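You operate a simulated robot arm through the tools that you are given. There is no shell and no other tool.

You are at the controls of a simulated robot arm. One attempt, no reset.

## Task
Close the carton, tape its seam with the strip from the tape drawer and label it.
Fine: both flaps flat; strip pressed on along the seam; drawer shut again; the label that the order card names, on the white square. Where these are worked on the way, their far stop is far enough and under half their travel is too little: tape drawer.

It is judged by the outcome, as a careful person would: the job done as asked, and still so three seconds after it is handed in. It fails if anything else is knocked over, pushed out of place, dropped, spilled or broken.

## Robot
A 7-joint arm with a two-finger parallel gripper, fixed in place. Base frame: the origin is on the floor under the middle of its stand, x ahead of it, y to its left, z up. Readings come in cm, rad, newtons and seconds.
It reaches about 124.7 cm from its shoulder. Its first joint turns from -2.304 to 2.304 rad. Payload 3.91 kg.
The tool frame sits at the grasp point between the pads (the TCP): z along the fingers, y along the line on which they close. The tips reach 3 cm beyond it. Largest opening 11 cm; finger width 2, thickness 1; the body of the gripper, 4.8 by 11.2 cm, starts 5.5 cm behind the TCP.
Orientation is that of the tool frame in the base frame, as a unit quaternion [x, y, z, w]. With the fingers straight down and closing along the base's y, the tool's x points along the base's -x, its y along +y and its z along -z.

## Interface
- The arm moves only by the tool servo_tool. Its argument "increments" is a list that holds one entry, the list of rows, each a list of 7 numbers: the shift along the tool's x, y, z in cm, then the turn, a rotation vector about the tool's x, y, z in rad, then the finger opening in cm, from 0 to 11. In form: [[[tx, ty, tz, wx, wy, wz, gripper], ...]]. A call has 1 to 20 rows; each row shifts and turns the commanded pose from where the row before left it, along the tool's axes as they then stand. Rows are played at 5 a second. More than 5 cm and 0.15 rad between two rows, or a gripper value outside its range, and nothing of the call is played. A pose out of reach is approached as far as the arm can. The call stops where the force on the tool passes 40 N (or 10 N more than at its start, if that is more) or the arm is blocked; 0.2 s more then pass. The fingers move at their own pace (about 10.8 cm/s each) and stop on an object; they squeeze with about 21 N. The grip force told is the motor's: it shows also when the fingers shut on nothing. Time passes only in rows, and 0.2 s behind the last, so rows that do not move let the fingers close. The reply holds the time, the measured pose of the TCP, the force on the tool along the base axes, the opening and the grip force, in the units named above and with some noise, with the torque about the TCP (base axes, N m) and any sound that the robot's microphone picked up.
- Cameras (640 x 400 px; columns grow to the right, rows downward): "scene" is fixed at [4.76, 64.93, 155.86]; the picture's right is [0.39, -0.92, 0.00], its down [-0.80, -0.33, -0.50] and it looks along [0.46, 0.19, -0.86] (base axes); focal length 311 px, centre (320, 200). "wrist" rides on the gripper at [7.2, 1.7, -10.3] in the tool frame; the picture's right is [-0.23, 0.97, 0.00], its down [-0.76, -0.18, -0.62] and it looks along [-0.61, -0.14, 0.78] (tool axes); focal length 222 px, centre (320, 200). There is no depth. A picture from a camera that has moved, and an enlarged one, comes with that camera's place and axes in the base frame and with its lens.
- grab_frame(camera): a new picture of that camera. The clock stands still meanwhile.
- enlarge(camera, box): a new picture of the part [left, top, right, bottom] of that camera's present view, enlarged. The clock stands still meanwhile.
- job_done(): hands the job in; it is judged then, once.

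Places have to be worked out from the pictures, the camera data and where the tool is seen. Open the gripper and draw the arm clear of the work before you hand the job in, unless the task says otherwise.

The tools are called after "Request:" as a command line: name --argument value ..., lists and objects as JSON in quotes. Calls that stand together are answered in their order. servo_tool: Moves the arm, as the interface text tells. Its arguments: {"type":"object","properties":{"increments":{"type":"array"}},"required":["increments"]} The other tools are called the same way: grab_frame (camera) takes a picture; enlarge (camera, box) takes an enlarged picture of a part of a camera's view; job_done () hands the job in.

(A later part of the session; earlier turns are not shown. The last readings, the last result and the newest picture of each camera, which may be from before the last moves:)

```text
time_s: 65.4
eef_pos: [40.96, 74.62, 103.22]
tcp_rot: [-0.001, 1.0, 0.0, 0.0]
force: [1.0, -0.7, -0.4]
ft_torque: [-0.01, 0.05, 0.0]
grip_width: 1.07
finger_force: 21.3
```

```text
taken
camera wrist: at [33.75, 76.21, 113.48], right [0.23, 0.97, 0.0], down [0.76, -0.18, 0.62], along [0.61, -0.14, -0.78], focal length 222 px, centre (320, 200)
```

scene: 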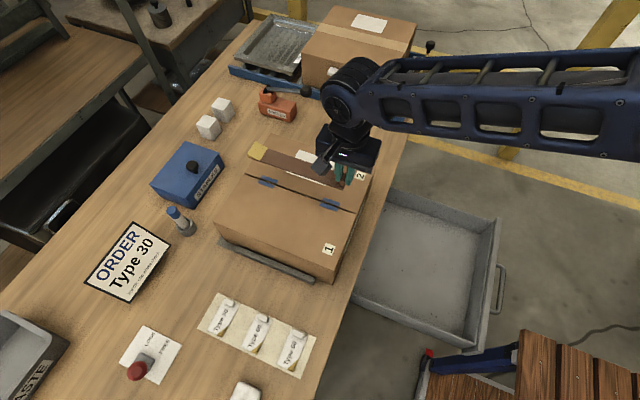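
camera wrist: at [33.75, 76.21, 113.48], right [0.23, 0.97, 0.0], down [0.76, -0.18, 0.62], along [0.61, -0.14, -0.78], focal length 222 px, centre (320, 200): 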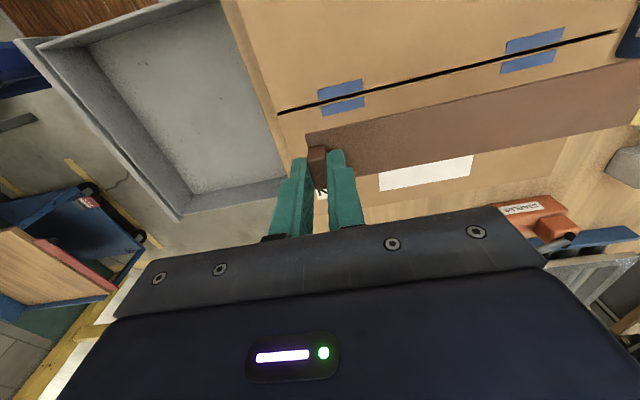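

The seam and marks are clearly visible. I zoom to measure them precisely.

Request:
enlarge --camera "wrist" --box '[260, 20, 460, 145]'

Request:
enlarge --camera "wrist" --box '[460, 0, 640, 140]'

```text
3.20 times, centred on (360, 82) of wrist
camera zoom: at [33.75, 76.21, 113.48], right [0.23, 0.97, 0.0], down [0.76, -0.18, 0.62], along [0.61, -0.14, -0.78], focal length 711 px, centre (192, 576)
```

zoom: 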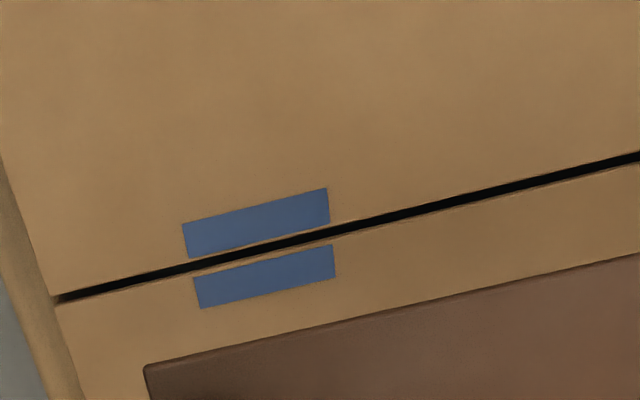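

```text
2.86 times, centred on (550, 70) of wrist
camera zoom: at [33.75, 76.21, 113.48], right [0.23, 0.97, 0.0], down [0.76, -0.18, 0.62], along [0.61, -0.14, -0.78], focal length 635 px, centre (-337, 571)
```

zoom: 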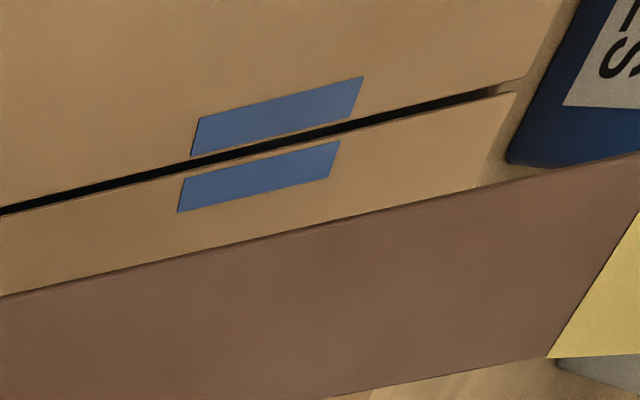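

Seam at x≈40.03, marks span y 74.8–96.15; the strip is at x≈41.06, parallel to the seam, with its near end at y≈74.05. I shift −1.03 cm in x, descend to ~4 cm above and recheck.

Request:
servo_tool --increments '[[[1.03, 0, 0, 0, 0, 0, 0.5], [0, 0, 3, 0, 0, 0, 0.5], [0, 0, 3, 0, 0, 0, 0.5], [0, 0, 0, 0, 0, 0, 0.5]]]'

Request:
grab_frame --camera "wrist"

Request:
enlarge --camera "scene" --box '[200, 120, 400, 290]'

```text
time_s: 66.4
eef_pos: [40.03, 74.51, 97.26]
tcp_rot: [0.0, 1.0, 0.001, 0.002]
force: [0.6, 1.0, 0.5]
ft_torque: [-0.01, 0.04, -0.01]
grip_width: 1.07
finger_force: 20.7
```

```text
taken
camera wrist: at [32.63, 76.09, 107.49], right [0.23, 0.97, 0.0], down [0.76, -0.18, 0.62], along [0.61, -0.14, -0.78], focal length 222 px, centre (320, 200)
```

wrist: 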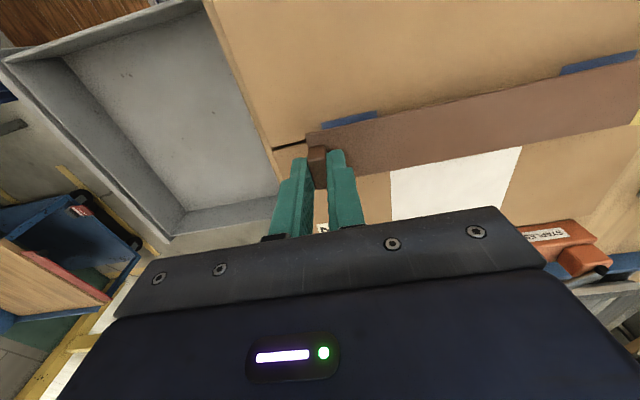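

```text
2.35 times, centred on (300, 205) of scene
camera zoom: at [4.76, 64.93, 155.86], right [0.39, -0.92, 0.0], down [-0.8, -0.33, -0.5], along [0.46, 0.19, -0.86], focal length 731 px, centre (367, 188)
```

zoom: 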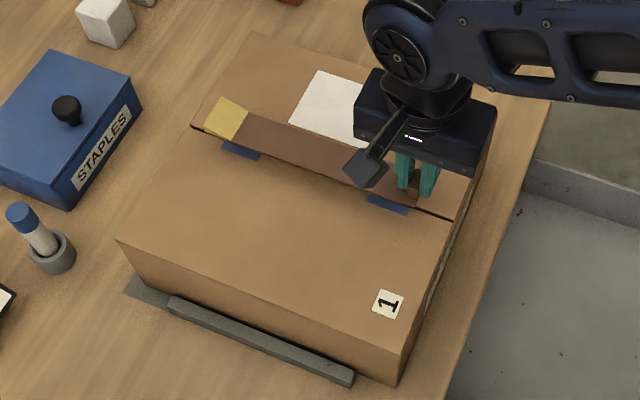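

Alignment looks right: the seam runs under the strip's middle. I descend slowly to contact.

Request:
servo_tool --increments '[[[0.1, 0, 1.5, 0, 0, 0, 0.5], [0, 0, 1.2, 0, 0, 0, 0.5], [0, 0, 0.4, 0, 0, 0, 0.5], [0, 0, 0, 0, 0, 0, 0.5]]]'

Request:
enlarge --camera "wrist" --box '[250, 100, 450, 240]'

```text
time_s: 67.4
eef_pos: [39.86, 74.47, 94.16]
tcp_rot: [0.0, 1.0, 0.0, 0.001]
force: [0.8, 0.0, -0.7]
ft_torque: [-0.01, 0.0, -0.02]
grip_width: 1.08
finger_force: 20.8
```

```text
2.86 times, centred on (350, 170) of wrist
camera zoom: at [32.57, 76.08, 104.39], right [0.23, 0.97, 0.0], down [0.76, -0.18, 0.62], along [0.61, -0.14, -0.78], focal length 635 px, centre (234, 286)
```

zoom: 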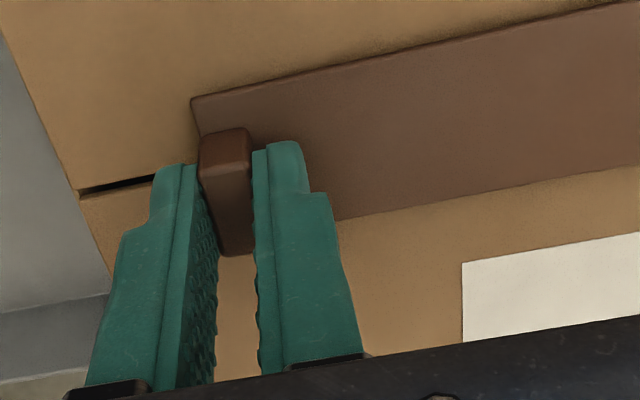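

Strip centre ≈39.8 against seam ≈39.8–40.0, near end at y≈74. I lower the last bit in 0.2 cm steps, pressing lightly.

Request:
servo_tool --increments '[[[-0.1, 0, 0.2, 0, 0, 0, 0.5], [0, 0, 0.2, 0, 0, 0, 0.5], [0, 0, 0.1, 0, 0, 0, 0.5], [0, 0, 0, 0, 0, 0, 0.5]]]'

```text
time_s: 68.4
eef_pos: [40.04, 74.44, 93.85]
tcp_rot: [-0.001, 1.0, 0.001, 0.001]
force: [0.8, -1.8, 8.9]
ft_torque: [-0.06, -0.05, 0.01]
grip_width: 1.08
finger_force: 21.6
```

Contact with 9 N. I check the picture before releasing.

Request:
enlarge --camera "scene" --box '[200, 120, 400, 290]'

Request:
grab_frame --camera "wrist"

```text
2.35 times, centred on (300, 205) of scene
camera zoom: at [4.76, 64.93, 155.86], right [0.39, -0.92, 0.0], down [-0.8, -0.33, -0.5], along [0.46, 0.19, -0.86], focal length 731 px, centre (367, 188)
```

zoom: 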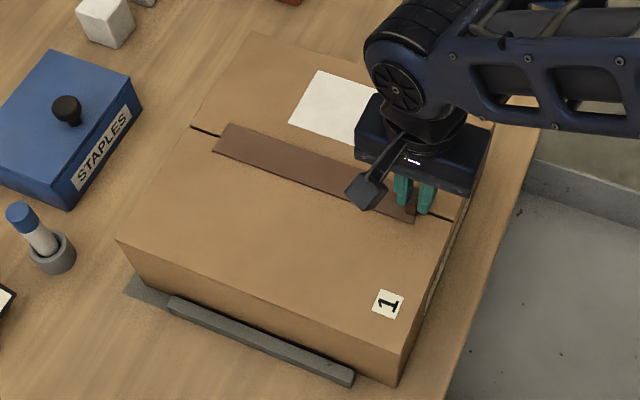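

```text
taken
camera wrist: at [32.68, 76.08, 103.94], right [0.23, 0.97, 0.0], down [0.76, -0.18, 0.62], along [0.61, -0.14, -0.78], focal length 222 px, centre (320, 200)
```

wrist: 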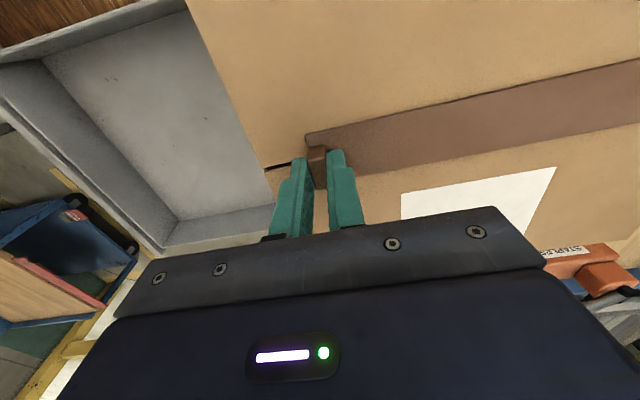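

The yellow backing is gone and the strip lies along the seam covering both marks, so it has stuck. I open the fingers and lift off.

Request:
servo_tool --increments '[[[0, 0, 0, 0, 0, 0, 3], [0, 0, 0, 0, 0, 0, 3], [0, 0, -2, 0, 0, 0, 3], [0, 0, -4, 0, 0, 0, 3], [0, 0, -4, 0, 0, 0, 3]]]'

Request:
enlarge --camera "scene" --box '[200, 120, 400, 290]'

Request:
grab_frame --camera "wrist"

```text
time_s: 69.6
eef_pos: [39.89, 74.37, 103.51]
tcp_rot: [-0.001, 1.0, 0.0, 0.0]
force: [0.0, -0.6, -1.1]
ft_torque: [-0.01, 0.01, -0.05]
grip_width: 2.98
finger_force: 0.0
```

```text
2.35 times, centred on (300, 205) of scene
camera zoom: at [4.76, 64.93, 155.86], right [0.39, -0.92, 0.0], down [-0.8, -0.33, -0.5], along [0.46, 0.19, -0.86], focal length 731 px, centre (367, 188)
```

zoom: 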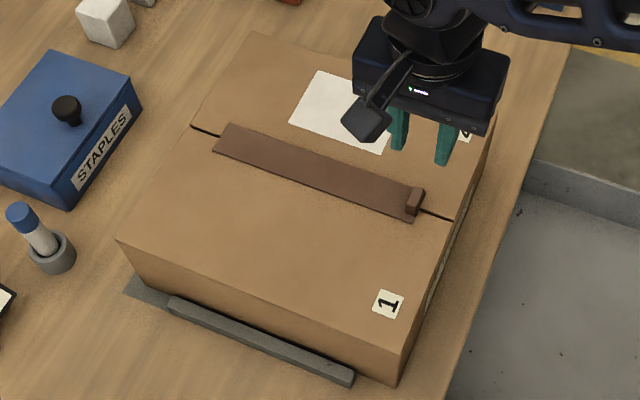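

```text
taken
camera wrist: at [32.6, 76.05, 113.79], right [0.23, 0.97, 0.0], down [0.76, -0.18, 0.62], along [0.61, -0.14, -0.78], focal length 222 px, centre (320, 200)
```

wrist: 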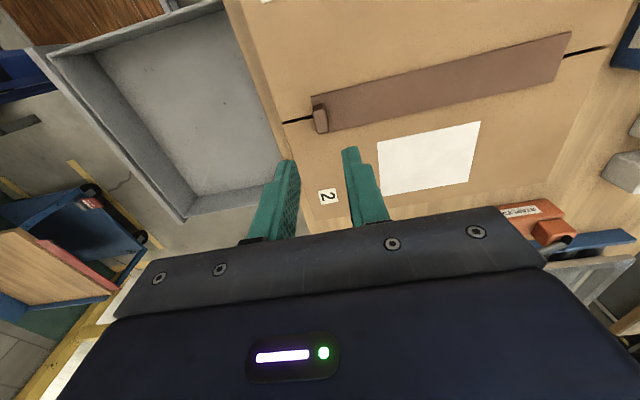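

The strip holds along the seam. Now I press it down along its length: pitch the tool, close the fingers and press at several points.

Request:
servo_tool --increments '[[[0, 0, 0, -0.125, 0, 0, 0], [0, 0, 0, -0.125, 0, 0, 0], [0, 0, 0, -0.125, 0, 0, 0], [0, 0, 0, -0.125, 0, 0, 0], [0, 0.107, 3.29, 0, 0, 0, 0], [0, 0.107, 3.29, 0, 0, 0, 0], [0, 0.107, 3.29, 0, 0, 0, 0], [0, -0.48, 0.88, 0, 0, 0, 0], [0, -0.144, 0.263, 0, 0, 0, 0]]]'

```text
time_s: 71.6
eef_pos: [39.92, 79.4, 93.84]
tcp_rot: [-0.001, 0.969, 0.248, 0.0]
force: [-0.1, 0.8, 0.2]
ft_torque: [0.01, 0.02, -0.02]
grip_width: 0.02
finger_force: 21.7
```

No contact yet at z=93.84. I step down slowly.

Request:
servo_tool --increments '[[[0, -0.096, 0.176, 0, 0, 0, 0], [0, -0.072, 0.132, 0, 0, 0, 0], [0, -0.048, 0.088, 0, 0, 0, 0]]]'

```text
time_s: 72.4
eef_pos: [39.98, 79.44, 93.52]
tcp_rot: [-0.001, 0.969, 0.248, 0.001]
force: [0.3, 0.2, 0.7]
ft_torque: [0.02, 0.0, -0.02]
grip_width: 0.0
finger_force: 21.2
```

Request:
servo_tool --increments '[[[0, -0.072, 0.132, 0, 0, 0, 0], [0, -0.048, 0.088, 0, 0, 0, 0], [0, -0.048, 0.088, 0, 0, 0, 0]]]'

```text
time_s: 73.2
eef_pos: [39.91, 79.65, 93.13]
tcp_rot: [0.0, 0.969, 0.249, 0.001]
force: [0.5, 0.2, 15.1]
ft_torque: [0.15, -0.06, -0.02]
grip_width: 0.0
finger_force: 21.3
```

Pressed with 15 N at y≈80. I repeat the press at y≈84, 88, 92 and 95.

Request:
servo_tool --increments '[[[0, 0.287, -0.527, 0, 0, 0, 0], [0, 3.51, 1.916, 0, 0, 0, 0], [0, -0.19, 0.35, 0, 0, 0, 0], [0, -0.097, 0.177, 0, 0, 0, 0], [0, 0, 0, 0, 0, 0, 0]]]'

```text
time_s: 74.4
eef_pos: [39.93, 83.61, 93.12]
tcp_rot: [0.0, 0.968, 0.249, 0.001]
force: [1.6, 1.9, 16.6]
ft_torque: [0.14, -0.03, -0.03]
grip_width: 0.0
finger_force: 20.8
```

Request:
servo_tool --increments '[[[0, 0.287, -0.527, 0, 0, 0, 0], [0, 3.51, 1.916, 0, 0, 0, 0], [0, -0.19, 0.35, 0, 0, 0, 0], [0, -0.097, 0.177, 0, 0, 0, 0], [0, 0, 0, 0, 0, 0, 0], [0, 0.287, -0.527, 0, 0, 0, 0], [0, 3.51, 1.916, 0, 0, 0, 0], [0, -0.19, 0.35, 0, 0, 0, 0], [0, -0.097, 0.177, 0, 0, 0, 0], [0, 0, 0, 0, 0, 0, 0]]]'

```text
time_s: 76.6
eef_pos: [39.93, 91.5, 93.19]
tcp_rot: [-0.001, 0.969, 0.248, 0.0]
force: [0.3, 1.7, 15.8]
ft_torque: [0.12, -0.07, 0.02]
grip_width: 0.01
finger_force: 20.5
```

The press at y≈92 read 16 N. One more near the far end at y≈95.5, then I lift off.

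Request:
servo_tool --increments '[[[0, 0.287, -0.527, 0, 0, 0, 0], [0, 3.07, 1.676, 0, 0, 0, 0], [0, -0.19, 0.35, 0, 0, 0, 0], [0, -0.097, 0.177, 0, 0, 0, 0], [0, 0, 0, 0, 0, 0, 0]]]'

```text
time_s: 77.8
eef_pos: [39.92, 94.99, 93.17]
tcp_rot: [0.001, 0.969, 0.248, 0.001]
force: [-0.4, 0.9, 16.2]
ft_torque: [0.13, 0.0, 0.0]
grip_width: 0.01
finger_force: 21.1
```

Also good. I press once more beside the tab end at y≈77.5, then lift away.

Request:
servo_tool --increments '[[[0, 0.72, -1.32, 0, 0, 0, 0], [0, -3.95, -2.16, 0, 0, 0, 0], [0, -3.95, -2.16, 0, 0, 0, 0], [0, -3.95, -2.16, 0, 0, 0, 0], [0, -3.95, -2.16, 0, 0, 0, 0], [0, -0.48, 0.88, 0, 0, 0, 0], [0, -0.19, 0.35, 0, 0, 0, 0], [0, -0.05, 0.09, 0, 0, 0, 0], [0, 0, 0, 0, 0, 0, 0]]]'

```text
time_s: 79.8
eef_pos: [40.04, 76.91, 92.99]
tcp_rot: [-0.001, 0.969, 0.249, 0.001]
force: [0.5, 0.1, 18.4]
ft_torque: [0.15, 0.01, -0.05]
grip_width: 0.01
finger_force: 20.7
```

Pressing is done. I lift off, move back and inspect the strip.

Request:
servo_tool --increments '[[[0, 0.48, -0.88, 0, 0, 0, 0], [0, 0.96, -1.76, 0, 0, 0, 0], [0, -1.0, -3.39, 0, 0, 0, 0], [0, -1.0, -3.39, 0, 0, 0, 0], [0, -1.0, -3.39, 0, 0, 0, 0], [0, -1.0, -3.39, 0, 0, 0, 0]]]'

Request:
enlarge --camera "scene" --box '[200, 120, 400, 290]'

Request:
grab_frame --camera "scene"

```text
time_s: 81.2
eef_pos: [39.98, 66.99, 105.84]
tcp_rot: [0.0, 0.969, 0.247, 0.0]
force: [-0.2, -0.4, 0.2]
ft_torque: [0.0, -0.01, -0.02]
grip_width: 0.02
finger_force: 20.9
```

```text
2.35 times, centred on (300, 205) of scene
camera zoom: at [4.76, 64.93, 155.86], right [0.39, -0.92, 0.0], down [-0.8, -0.33, -0.5], along [0.46, 0.19, -0.86], focal length 731 px, centre (367, 188)
```

zoom: 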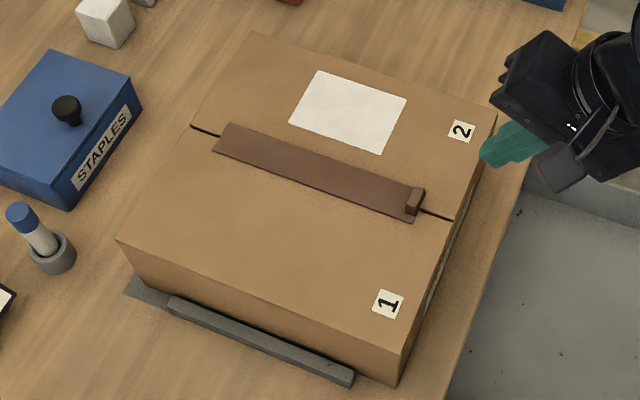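

```text
taken
```

scene: 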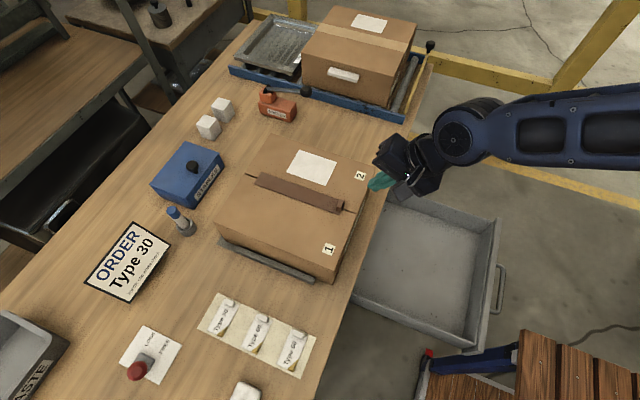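

The strip is flat and well placed. Now the drawer: its bar should be at y≈26.9, z≈67.1. I go around in front of it (−y side), staying high first.

Request:
servo_tool --increments '[[[-0.6, -4.23, -1.65, 0, 0, 0, 0], [-0.6, -4.23, -1.65, 0, 0, 0, 0], [-0.6, -4.23, -1.65, 0, 0, 0, 0], [-0.6, -4.23, -1.65, 0, 0, 0, 0], [-0.6, -4.23, -1.65, 0, 0, 0, 0], [-0.6, -4.23, -1.65, 0, 0, 0, 0], [-0.6, -4.23, -1.65, 0, 0, 0, 0], [-0.6, -4.23, -1.65, 0, 0, 0, 0], [-0.6, -4.23, -1.65, 0, 0, 0, 0], [-0.6, -4.23, -1.65, 0, 0, 0, 0]]]'

Request:
grab_frame --camera "scene"

Request:
grab_frame --camera "wrist"

```text
time_s: 83.4
eef_pos: [46.03, 22.0, 100.05]
tcp_rot: [-0.002, 0.969, 0.248, 0.001]
force: [0.3, -0.2, 0.1]
ft_torque: [-0.01, -0.01, 0.03]
grip_width: 0.01
finger_force: 20.8
```

```text
taken
```

scene: 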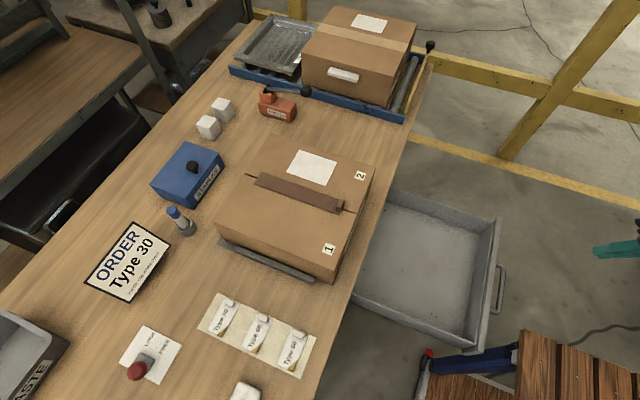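

```text
taken
camera wrist: at [38.7, 18.37, 109.93], right [0.23, 0.85, 0.47], down [0.76, -0.45, 0.46], along [0.61, 0.25, -0.75], focal length 222 px, centre (320, 200)
```

wrist: 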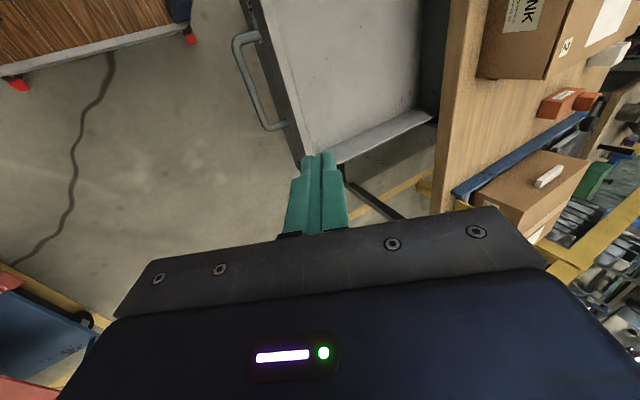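

The bar is confirmed at y≈26.9. I descend in front of it in two stages.

Request:
servo_tool --increments '[[[0, -1.96, 3.6, 0, 0, 0, 0], [0, -1.96, 3.6, 0, 0, 0, 0], [0, -1.96, 3.6, 0, 0, 0, 0], [0, -1.96, 3.6, 0, 0, 0, 0]]]'

Request:
grab_frame --camera "wrist"

```text
time_s: 84.4
eef_pos: [46.7, 22.38, 83.74]
tcp_rot: [0.0, 0.969, 0.248, 0.001]
force: [-1.0, 0.8, 0.6]
ft_torque: [-0.05, -0.04, -0.03]
grip_width: 0.02
finger_force: 20.6
out of reach, approached as far as the arm can: row 2, 3
```

```text
taken
camera wrist: at [39.3, 18.9, 93.55], right [0.23, 0.85, 0.47], down [0.76, -0.45, 0.46], along [0.61, 0.25, -0.75], focal length 222 px, centre (320, 200)
```

wrist: 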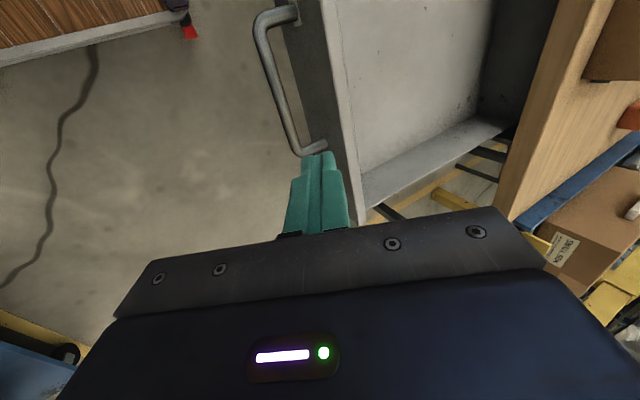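

Slightly at the inner reach limit, so I shift +2 cm in x (still on the bar) and continue down.

Request:
servo_tool --increments '[[[-2, 0, 0, 0, 0, 0, 0], [0, -1.96, 3.6, 0, 0, 0, 0], [0, -1.96, 3.6, 0, 0, 0, 0]]]'

```text
time_s: 85.2
eef_pos: [48.68, 22.47, 75.42]
tcp_rot: [0.0, 0.969, 0.248, 0.002]
force: [0.5, -0.4, 0.1]
ft_torque: [0.03, 0.01, 0.01]
grip_width: 0.0
finger_force: 21.1
```

Reaching fine now. I go down to z≈67.2.

Request:
servo_tool --increments '[[[0, -1.96, 3.6, 0, 0, 0, 0], [0, -1.96, 3.6, 0, 0, 0, 0], [0, 0, 0, 0, 0, 0, 0]]]'

Request:
grab_frame --camera "wrist"

Request:
grab_frame --camera "scene"

```text
time_s: 86.0
eef_pos: [48.74, 22.43, 67.36]
tcp_rot: [0.0, 0.969, 0.248, 0.001]
force: [-0.1, 0.0, -1.0]
ft_torque: [0.0, 0.0, -0.01]
grip_width: 0.0
finger_force: 21.2
```

```text
taken
camera wrist: at [41.44, 18.83, 77.11], right [0.23, 0.85, 0.47], down [0.76, -0.46, 0.46], along [0.61, 0.25, -0.75], focal length 222 px, centre (320, 200)
```

wrist: 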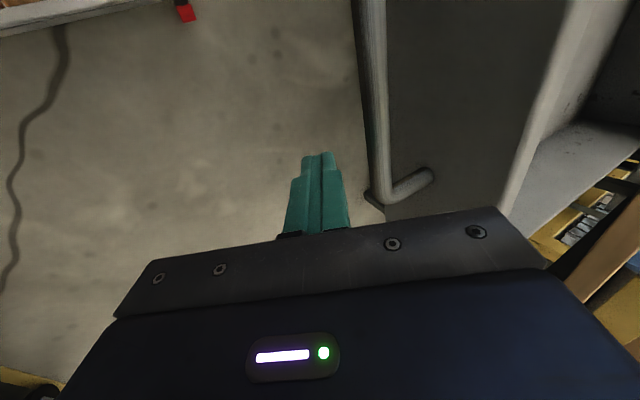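

```text
taken
```

scene: 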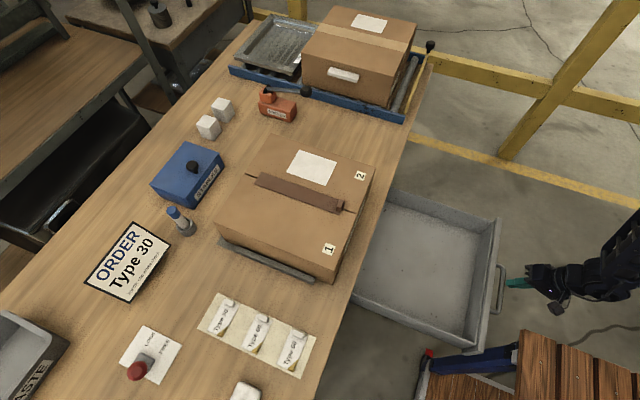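

The fingers stand just in front of the bar. I push in +y, also drifting back toward the bar's middle.

Request:
servo_tool --increments '[[[0.5, 1.32, 0.72, 0, 0, 0, 0], [0.5, 1.32, 0.72, 0, 0, 0, 0], [0, 1.32, 0.72, 0, 0, 0, 0], [0, 1.32, 0.72, 0, 0, 0, 0], [0, 1.32, 0.72, 0, 0, 0, 0], [0, 1.32, 0.72, 0, 0, 0, 0]]]'

Request:
grab_frame --camera "scene"

Request:
grab_frame --camera "wrist"

```text
time_s: 87.4
eef_pos: [47.6, 31.24, 67.45]
tcp_rot: [0.0, 0.969, 0.248, 0.002]
force: [0.8, 0.2, -0.6]
ft_torque: [-0.02, -0.01, 0.0]
grip_width: 0.0
finger_force: 20.6
```

```text
taken
```

scene: 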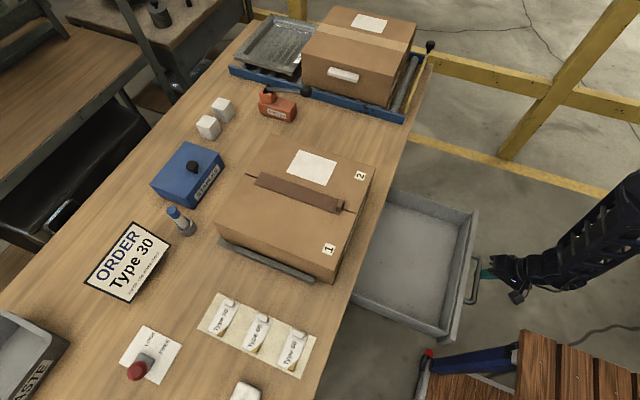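

```text
taken
camera wrist: at [40.38, 27.89, 77.24], right [0.23, 0.85, 0.47], down [0.76, -0.45, 0.46], along [0.61, 0.25, -0.75], focal length 222 px, centre (320, 200)
```

wrist: 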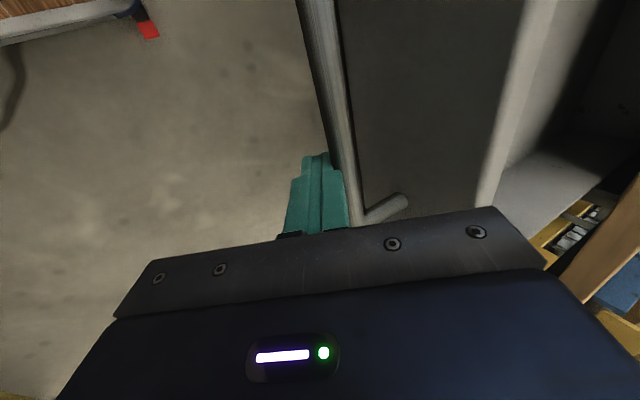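

The drawer is sliding in with negligible force. I keep pushing.

Request:
servo_tool --increments '[[[0, 1.32, 0.72, 0, 0, 0, 0], [0, 1.32, 0.72, 0, 0, 0, 0], [0, 1.32, 0.72, 0, 0, 0, 0], [0, 1.32, 0.72, 0, 0, 0, 0], [0, 1.32, 0.72, 0, 0, 0, 0], [0, 1.32, 0.72, 0, 0, 0, 0], [0, 1.32, 0.72, 0, 0, 0, 0], [0, 1.32, 0.72, 0, 0, 0, 0], [0, 1.32, 0.72, 0, 0, 0, 0], [0, 1.32, 0.72, 0, 0, 0, 0], [0, 1.32, 0.72, 0, 0, 0, 0], [0, 1.32, 0.72, 0, 0, 0, 0], [0, 1.32, 0.72, 0, 0, 0, 0]]]'

Request:
grab_frame --camera "scene"

Request:
grab_frame --camera "wrist"

```text
time_s: 90.2
eef_pos: [47.56, 50.98, 67.47]
tcp_rot: [0.0, 0.969, 0.247, 0.0]
force: [-0.6, -0.5, -0.5]
ft_torque: [0.0, 0.01, 0.0]
grip_width: 0.01
finger_force: 20.8
```

```text
taken
```

scene: 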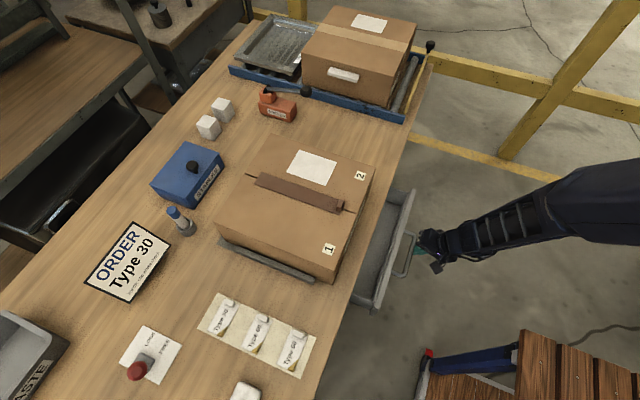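

```text
taken
camera wrist: at [40.31, 47.45, 77.19], right [0.23, 0.85, 0.47], down [0.76, -0.46, 0.46], along [0.61, 0.25, -0.75], focal length 222 px, centre (320, 200)
```

wrist: 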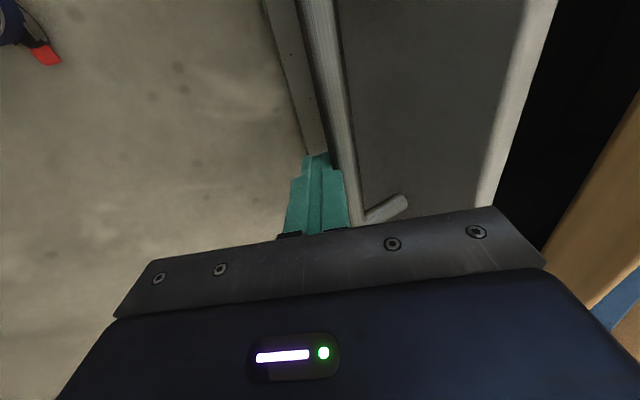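

About 9 cm remain. I push on, slowing near the end to feel the stop.

Request:
servo_tool --increments '[[[0, 1.32, 0.72, 0, 0, 0, 0], [0, 1.32, 0.72, 0, 0, 0, 0], [0, 1.32, 0.72, 0, 0, 0, 0], [0, 1.32, 0.72, 0, 0, 0, 0], [0, 0.88, 0.48, 0, 0, 0, 0], [0, 0.44, 0.24, 0, 0, 0, 0], [0, 0.44, 0.24, 0, 0, 0, 0], [0, 0.44, 0.24, 0, 0, 0, 0]]]'

```text
time_s: 92.0
eef_pos: [47.6, 59.58, 67.38]
tcp_rot: [0.0, 0.969, 0.248, 0.001]
force: [0.0, -2.7, 1.4]
ft_torque: [0.0, 0.03, 0.03]
grip_width: 0.0
finger_force: 21.0
```

A small resistance begins at y=59.6. I press a little more to seat the drawer.

Request:
servo_tool --increments '[[[0, 0.132, 0.072, 0, 0, 0, 0], [0, 0.132, 0.072, 0, 0, 0, 0], [0, 0.132, 0.072, 0, 0, 0, 0]]]'

Request:
grab_frame --camera "wrist"

Request:
enlarge --camera "scene" --box '[300, 150, 460, 330]'

```text
time_s: 92.8
eef_pos: [47.71, 59.5, 67.35]
tcp_rot: [0.0, 0.969, 0.246, 0.001]
force: [-5.5, -13.8, 11.1]
ft_torque: [0.17, 0.11, 0.18]
grip_width: 0.0
finger_force: 20.8
stopped in row 3: the force on the tool passed its limit at 44 N (the readings are from after the stop); the commanded pose is now the measured one
```

```text
taken
camera wrist: at [40.36, 56.04, 77.19], right [0.23, 0.86, 0.46], down [0.76, -0.45, 0.46], along [0.61, 0.25, -0.75], focal length 222 px, centre (320, 200)
```

wrist: 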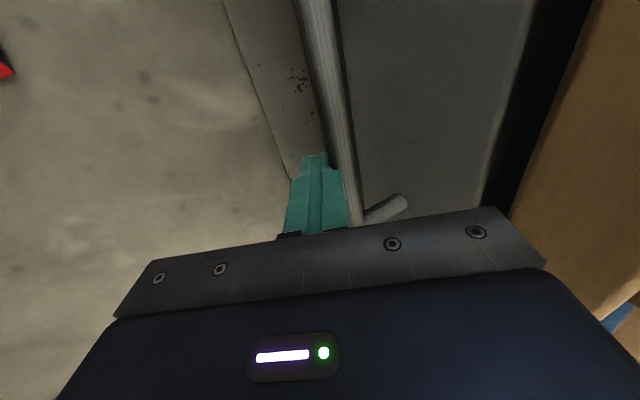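

```text
2.22 times, centred on (380, 240) of scene
camera zoom: at [4.76, 64.93, 155.86], right [0.39, -0.92, 0.0], down [-0.8, -0.33, -0.5], along [0.46, 0.19, -0.86], focal length 691 px, centre (187, 111)
```

zoom: 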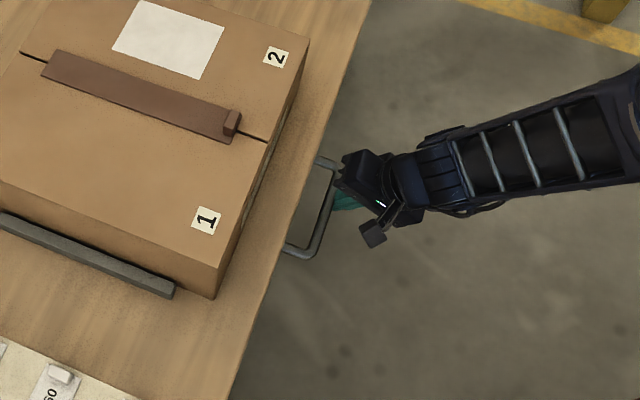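

The drawer is shut against its stop. I back off, rise, and return the tool to vertical to fetch the Type 30 label.

Request:
servo_tool --increments '[[[0, -1.76, -0.96, 0, 0, 0, 0], [0, -1.76, -0.96, 0, 0, 0, 0], [0, 2, -3.67, 0, 0, 0, 0], [0, 2, -3.67, 0, 0, 0, 0], [0, 2, -3.67, 0, 0, 0, 0], [0, 2, -3.67, 0, 0, 0, 0], [0, 2, -3.67, 0, 0, 0, 0], [0, 2, -3.67, 0, 0, 0, 0], [0, 2, -3.67, 0, 0, 0, 0], [0, 2, -3.67, 0, 0, 0, 0], [0, 2, -3.67, 0, 0, 0, 0], [0, 0, 0, 0.125, 0, 0, 4], [0, 0, 0, 0.125, 0, 0, 4], [0, 0, 0, 0.125, 0, 0, 4], [0, 0, 0, 0.125, 0, 0, 4]]]'

Request:
grab_frame --camera "scene"

Request:
grab_frame --camera "wrist"

```text
time_s: 96.0
eef_pos: [47.7, 55.54, 104.91]
tcp_rot: [0.001, 1.0, -0.003, 0.001]
force: [-0.3, -0.6, 0.2]
ft_torque: [-0.03, 0.01, 0.02]
grip_width: 4.0
finger_force: 0.1
```

```text
taken
```

scene: 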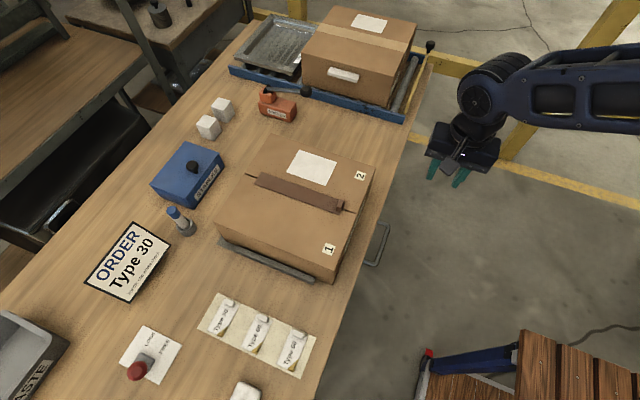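

```text
taken
camera wrist: at [40.33, 57.31, 115.23], right [0.23, 0.97, 0.0], down [0.76, -0.18, 0.63], along [0.61, -0.15, -0.78], focal length 222 px, centre (320, 200)
```

wrist: 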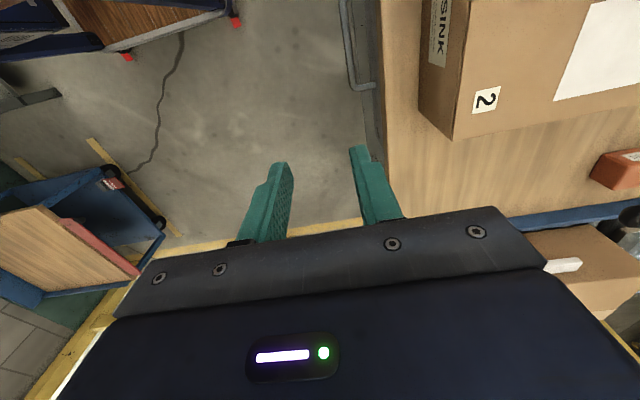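

The drawer handle is back where it began. I travel over to the label sheet and turn the tool to close along x.

Request:
servo_tool --increments '[[[3.67, 2.2, 0, 0, 0, 0, 4], [3.67, 2.2, 0, 0, 0, 0, 4], [3.67, 2.2, 0, 0, 0, 0, 4], [3.67, 2.2, 0, 0, 0, 0, 4], [3.67, 2.2, 0, 0, 0, 0, 4], [3.67, 2.2, 0, 0, 0, 0, 4], [3.67, 2.2, 0, 0, 0, 0, 4], [3.67, 2.2, 0, 0, 0, 0, 4], [3.67, 2.2, 0, 0, 0, 0, 4], [3.67, 2.2, 0, 0, 0, 0, 4]]]'

Request:
servo_tool --increments '[[[0, 0, 0, 0, 0, -0.1428, 4], [0, 0, 0, 0, 0, -0.1428, 4], [0, 0, 0, 0, 0, -0.1428, 4], [0, 0, 0, 0, 0, -0.1428, 4], [0, 0, 0, 0, 0, -0.1428, 4], [0, 0, 0, 0, 0, -0.1428, 4], [0, 0, 0, 0, 0, -0.1428, 4], [0, 0, 0, 0, 0, -0.1428, 4], [0, 0, 0, 0, 0, -0.1428, 4], [0, 0, 0, 0, 0, -0.1428, 4], [0, 0, 0, 0, 0, -0.1428, 4], [0, 0, 0, 0, -0.15, 0, 4], [0, 0, 0, 0, -0.15, 0, 4]]]'

Request:
grab_frame --camera "wrist"

```text
time_s: 98.2
eef_pos: [10.86, 77.39, 104.87]
tcp_rot: [0.001, 1.0, -0.002, 0.001]
force: [0.2, 0.1, 0.7]
ft_torque: [-0.03, 0.07, 0.01]
grip_width: 3.98
finger_force: 0.0
```

```text
time_s: 101.0
eef_pos: [10.95, 77.56, 104.71]
tcp_rot: [-0.699, 0.699, 0.105, 0.106]
force: [1.0, 0.0, 0.6]
ft_torque: [0.0, 0.0, 0.0]
grip_width: 4.0
finger_force: 0.2
```

```text
taken
camera wrist: at [9.17, 67.71, 112.48], right [-0.97, 0.22, 0.07], down [0.18, 0.55, 0.82], along [0.14, 0.81, -0.57], focal length 222 px, centre (320, 200)
```

wrist: 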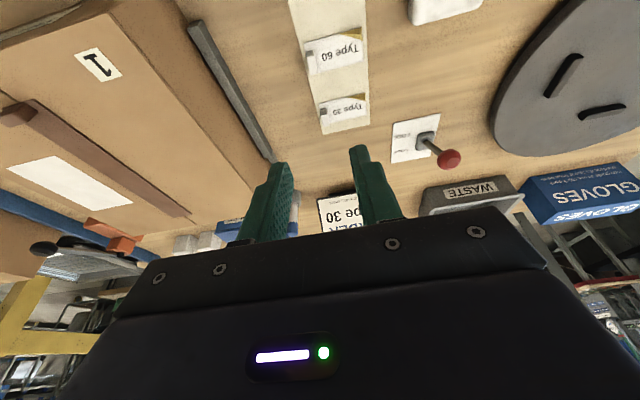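

I zoom in on the Type 30 label and its tab.

Request:
enlarge --camera "wrist" --box '[280, 20, 400, 150]'

Request:
enlarge --camera "scene" --box '[190, 280, 290, 360]'

```text
3.08 times, centred on (340, 85) of wrist
camera zoom: at [9.17, 67.71, 112.48], right [-0.97, 0.22, 0.07], down [0.18, 0.55, 0.82], along [0.14, 0.81, -0.57], focal length 684 px, centre (258, 554)
```

zoom: 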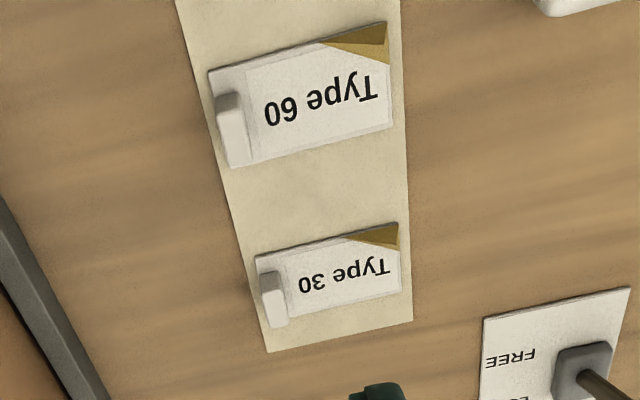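

```text
5.00 times, centred on (240, 320) of scene
camera zoom: at [4.76, 64.93, 155.86], right [0.39, -0.92, 0.0], down [-0.8, -0.33, -0.5], along [0.46, 0.19, -0.86], focal length 1554 px, centre (720, -400)
```

zoom: 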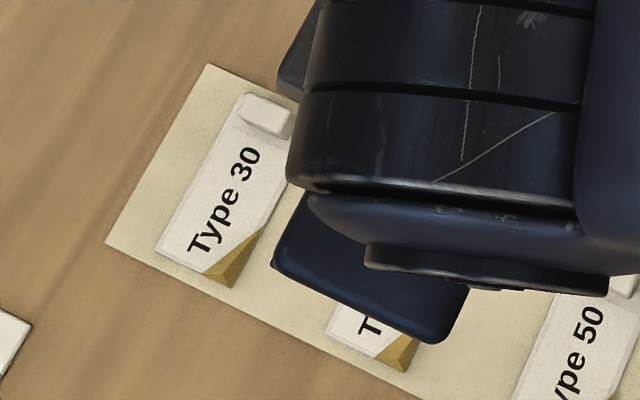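

Estimates of the tab's y differ by about a centimetre (89.3–90.5), so I approach to ~7 cm short of it and measure again up close.

Request:
servo_tool --increments '[[[-1.24, 0.04, 4.02, 0, 0, 0, 4], [-1.24, 0.04, 4.02, 0, 0, 0, 4], [-1.24, 0.04, 4.02, 0, 0, 0, 4], [-1.24, 0.04, 4.02, 0, 0, 0, 4], [0, 0, 0, 0, 0, 0, 4]]]'

Request:
grab_frame --camera "wrist"

Request:
enlarge --camera "wrist" --box '[250, 60, 410, 220]'

```text
time_s: 102.2
eef_pos: [10.65, 86.96, 90.89]
tcp_rot: [-0.699, 0.7, 0.104, 0.105]
force: [-0.5, 0.3, 0.5]
ft_torque: [-0.02, 0.01, 0.02]
grip_width: 4.0
finger_force: 0.1
```

```text
taken
camera wrist: at [8.97, 76.98, 98.66], right [-0.97, 0.22, 0.06], down [0.18, 0.55, 0.82], along [0.14, 0.81, -0.57], focal length 222 px, centre (320, 200)
```

wrist: 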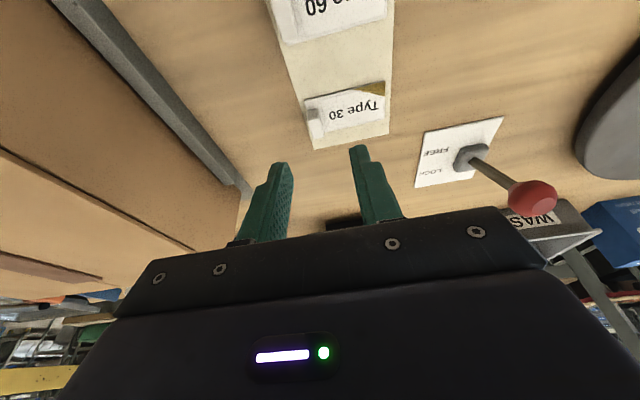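

```text
2.50 times, centred on (330, 140) of wrist
camera zoom: at [8.97, 76.98, 98.66], right [-0.97, 0.22, 0.06], down [0.18, 0.55, 0.82], along [0.14, 0.81, -0.57], focal length 555 px, centre (295, 350)
```

zoom: 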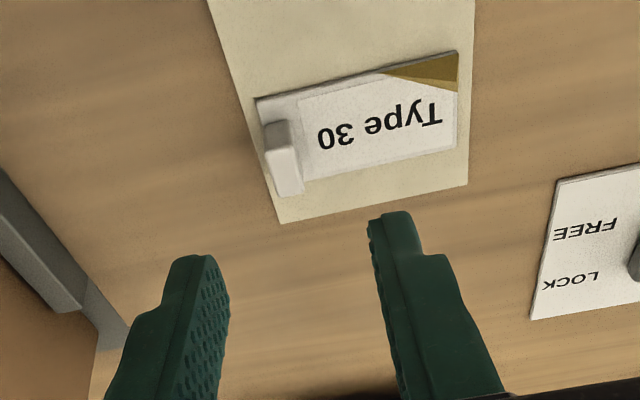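

Combining the views, the table is nearer z≈78.8 and the tab top is about (10.9, 90.6, 80.8). I advance most of the way and check once more.

Request:
servo_tool --increments '[[[-0.28, -0.25, 0, 0, 0, 0, 4], [0, 0, 3, 0, 0, 0, 4], [0, 0, 3, 0, 0, 0, 4], [0, 0, 0, 0, 0, 0, 4]]]'

Request:
enlarge --camera "wrist" --box '[250, 90, 410, 230]'

```text
time_s: 103.2
eef_pos: [10.95, 89.13, 85.22]
tcp_rot: [-0.699, 0.7, 0.104, 0.105]
force: [-0.5, -0.2, 0.2]
ft_torque: [0.0, -0.01, 0.01]
grip_width: 4.0
finger_force: 0.2
```

```text
2.86 times, centred on (330, 160) of wrist
camera zoom: at [9.25, 79.11, 92.94], right [-0.97, 0.22, 0.06], down [0.18, 0.55, 0.82], along [0.14, 0.81, -0.57], focal length 635 px, centre (291, 314)
```

zoom: 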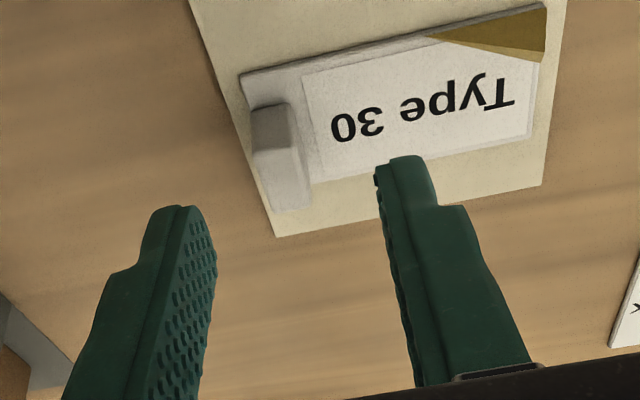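

The tab spans z≈79.5–81.0, centre (11.1, 90.5). I make the final approach and close on it.

Request:
servo_tool --increments '[[[0.12, -0.1, 1.5, 0, 0, 0, 4], [0, 0, 0.7, 0, 0, 0, 4], [0, 0, 0.3, 0, 0, 0, 4], [0, 0, 0, 0, 0, 0, 4]]]'

Request:
enlarge --camera "wrist" --box '[250, 90, 410, 230]'

```text
time_s: 104.2
eef_pos: [11.04, 89.86, 82.93]
tcp_rot: [-0.699, 0.7, 0.103, 0.105]
force: [0.7, -0.3, 0.6]
ft_torque: [-0.03, -0.04, -0.04]
grip_width: 3.99
finger_force: 0.1
```

```text
2.86 times, centred on (330, 160) of wrist
camera zoom: at [9.4, 79.76, 90.52], right [-0.97, 0.22, 0.06], down [0.18, 0.55, 0.82], along [0.14, 0.81, -0.57], focal length 635 px, centre (291, 314)
```

zoom: 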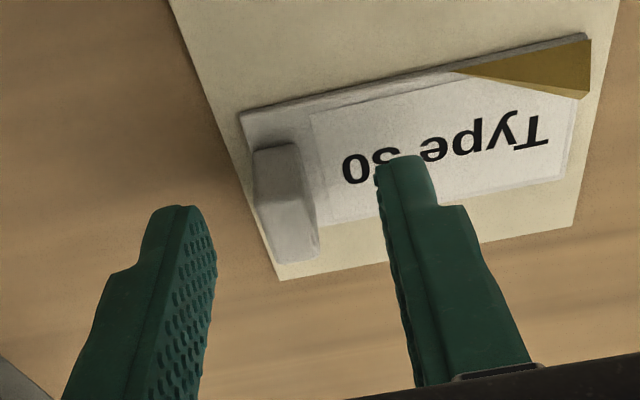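

The fingers straddle the tab. I close.

Request:
servo_tool --increments '[[[0, 0, 0, 0, 0, 0, 0.5], [0, 0, 0, 0, 0, 0, 0.5], [0, 0, 0, 0, 0, 0, 0.5]]]'

Request:
grab_frame --camera "wrist"

```text
time_s: 105.0
eef_pos: [11.15, 89.67, 82.83]
tcp_rot: [0.7, -0.699, -0.104, -0.105]
force: [0.3, -0.2, 1.1]
ft_torque: [-0.01, -0.01, -0.03]
grip_width: 1.08
finger_force: 21.5
```

```text
taken
camera wrist: at [9.41, 79.76, 90.53], right [-0.97, 0.22, 0.06], down [0.18, 0.55, 0.82], along [0.14, 0.81, -0.57], focal length 222 px, centre (320, 200)
```

wrist: 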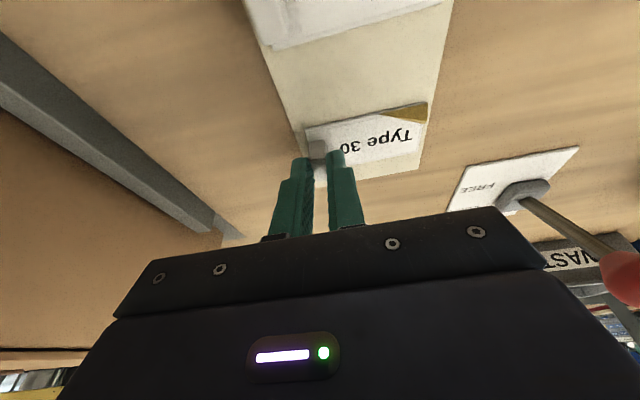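

The tab is gripped at 1.08 cm. I lift straight up.

Request:
servo_tool --increments '[[[-0.3, 0, -0.955, 0, 0, 0, 0.5], [-0.59, 0, -1.91, 0, 0, 0, 0.5], [-1.12, 0, -3.63, 0, 0, 0, 0.5], [-1.12, 0, -3.63, 0, 0, 0, 0.5], [-1.12, 0, -3.63, 0, 0, 0, 0.5], [-1.12, 0, -3.63, 0, 0, 0, 0.5], [0, 0, 0, 0, 0, 0, 0.5]]]'

Request:
grab_frame --camera "wrist"

Request:
grab_frame --camera "scene"

```text
time_s: 106.6
eef_pos: [10.95, 89.79, 101.12]
tcp_rot: [0.699, -0.699, -0.104, -0.106]
force: [0.1, -0.1, -0.2]
ft_torque: [-0.01, -0.01, -0.01]
grip_width: 1.05
finger_force: 21.2
```

```text
taken
camera wrist: at [9.3, 79.83, 108.67], right [-0.97, 0.22, 0.07], down [0.18, 0.55, 0.82], along [0.14, 0.81, -0.57], focal length 222 px, centre (320, 200)
```

wrist: 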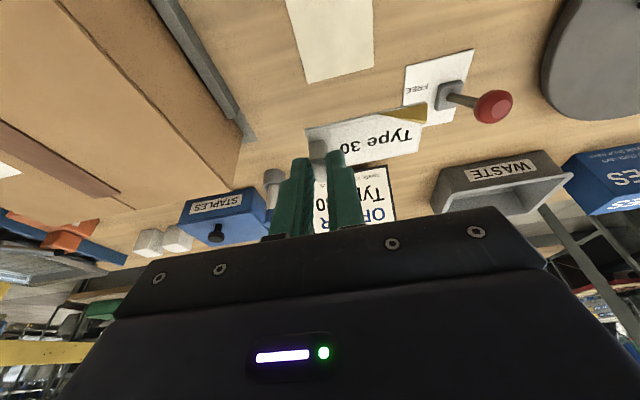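

```text
taken
```

scene: 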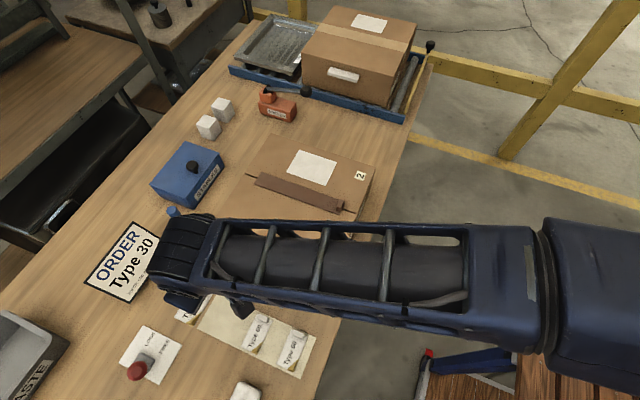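

The Type 30 label is off the sheet. I move inward a bit and rotate it 90° about the vertical so it extends along +y.

Request:
servo_tool --increments '[[[2.48, -3, -0.77, 0, 0, 0, 0.5], [2.48, -3, -0.77, 0, 0, 0, 0.5], [2.48, -3, -0.77, 0, 0, 0, 0.5], [2.48, -3, -0.77, 0, 0, 0, 0.5], [2.48, -3, -0.77, 0, 0, 0, 0.5], [0, 0, 0, 0.0422, 0, 0.1364, 0.5], [0, 0, 0, 0.0422, 0, 0.1364, 0.5], [0, 0, 0, 0.0422, 0, 0.1364, 0.5], [0, 0, 0, 0.0422, 0, 0.1364, 0.5], [0, 0, 0, 0.0422, 0, 0.1364, 0.5], [0, 0, 0, 0.0422, 0, 0.1364, 0.5], [0, 0, 0, 0.0422, 0, 0.1364, 0.5], [0, 0, 0, 0.0422, 0, 0.1364, 0.5], [0, 0, 0, 0.0422, 0, 0.1364, 0.5], [0, 0, 0, 0.0422, 0, 0.1364, 0.5], [0, 0, 0, 0.0422, 0, 0.1364, 0.5]]]'

Request:
grab_frame --camera "wrist"

Request:
grab_frame --camera "scene"

```text
time_s: 110.0
eef_pos: [26.13, 76.7, 101.08]
tcp_rot: [0.001, 0.989, -0.002, 0.15]
force: [0.4, -0.1, 0.1]
ft_torque: [0.01, 0.04, 0.0]
grip_width: 1.08
finger_force: 21.4
```

```text
taken
camera wrist: at [16.13, 78.53, 108.72], right [0.22, 0.97, 0.06], down [0.54, -0.18, 0.82], along [0.81, -0.15, -0.57], focal length 222 px, centre (320, 200)
```

wrist: 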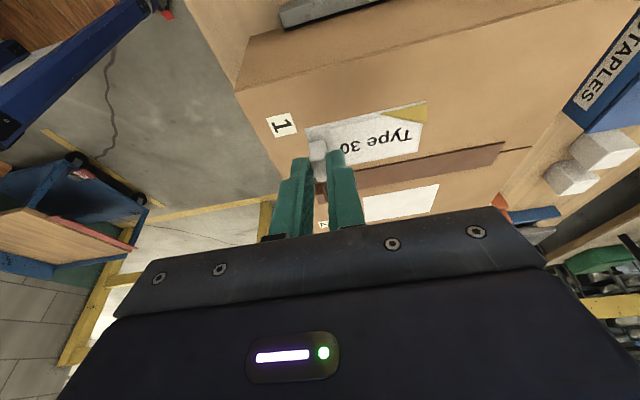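

```text
taken
```

scene: 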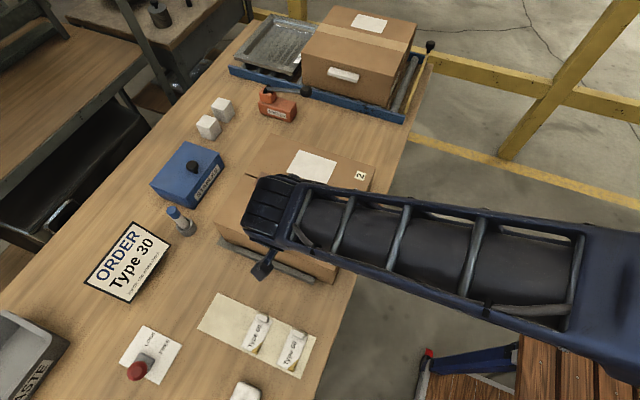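

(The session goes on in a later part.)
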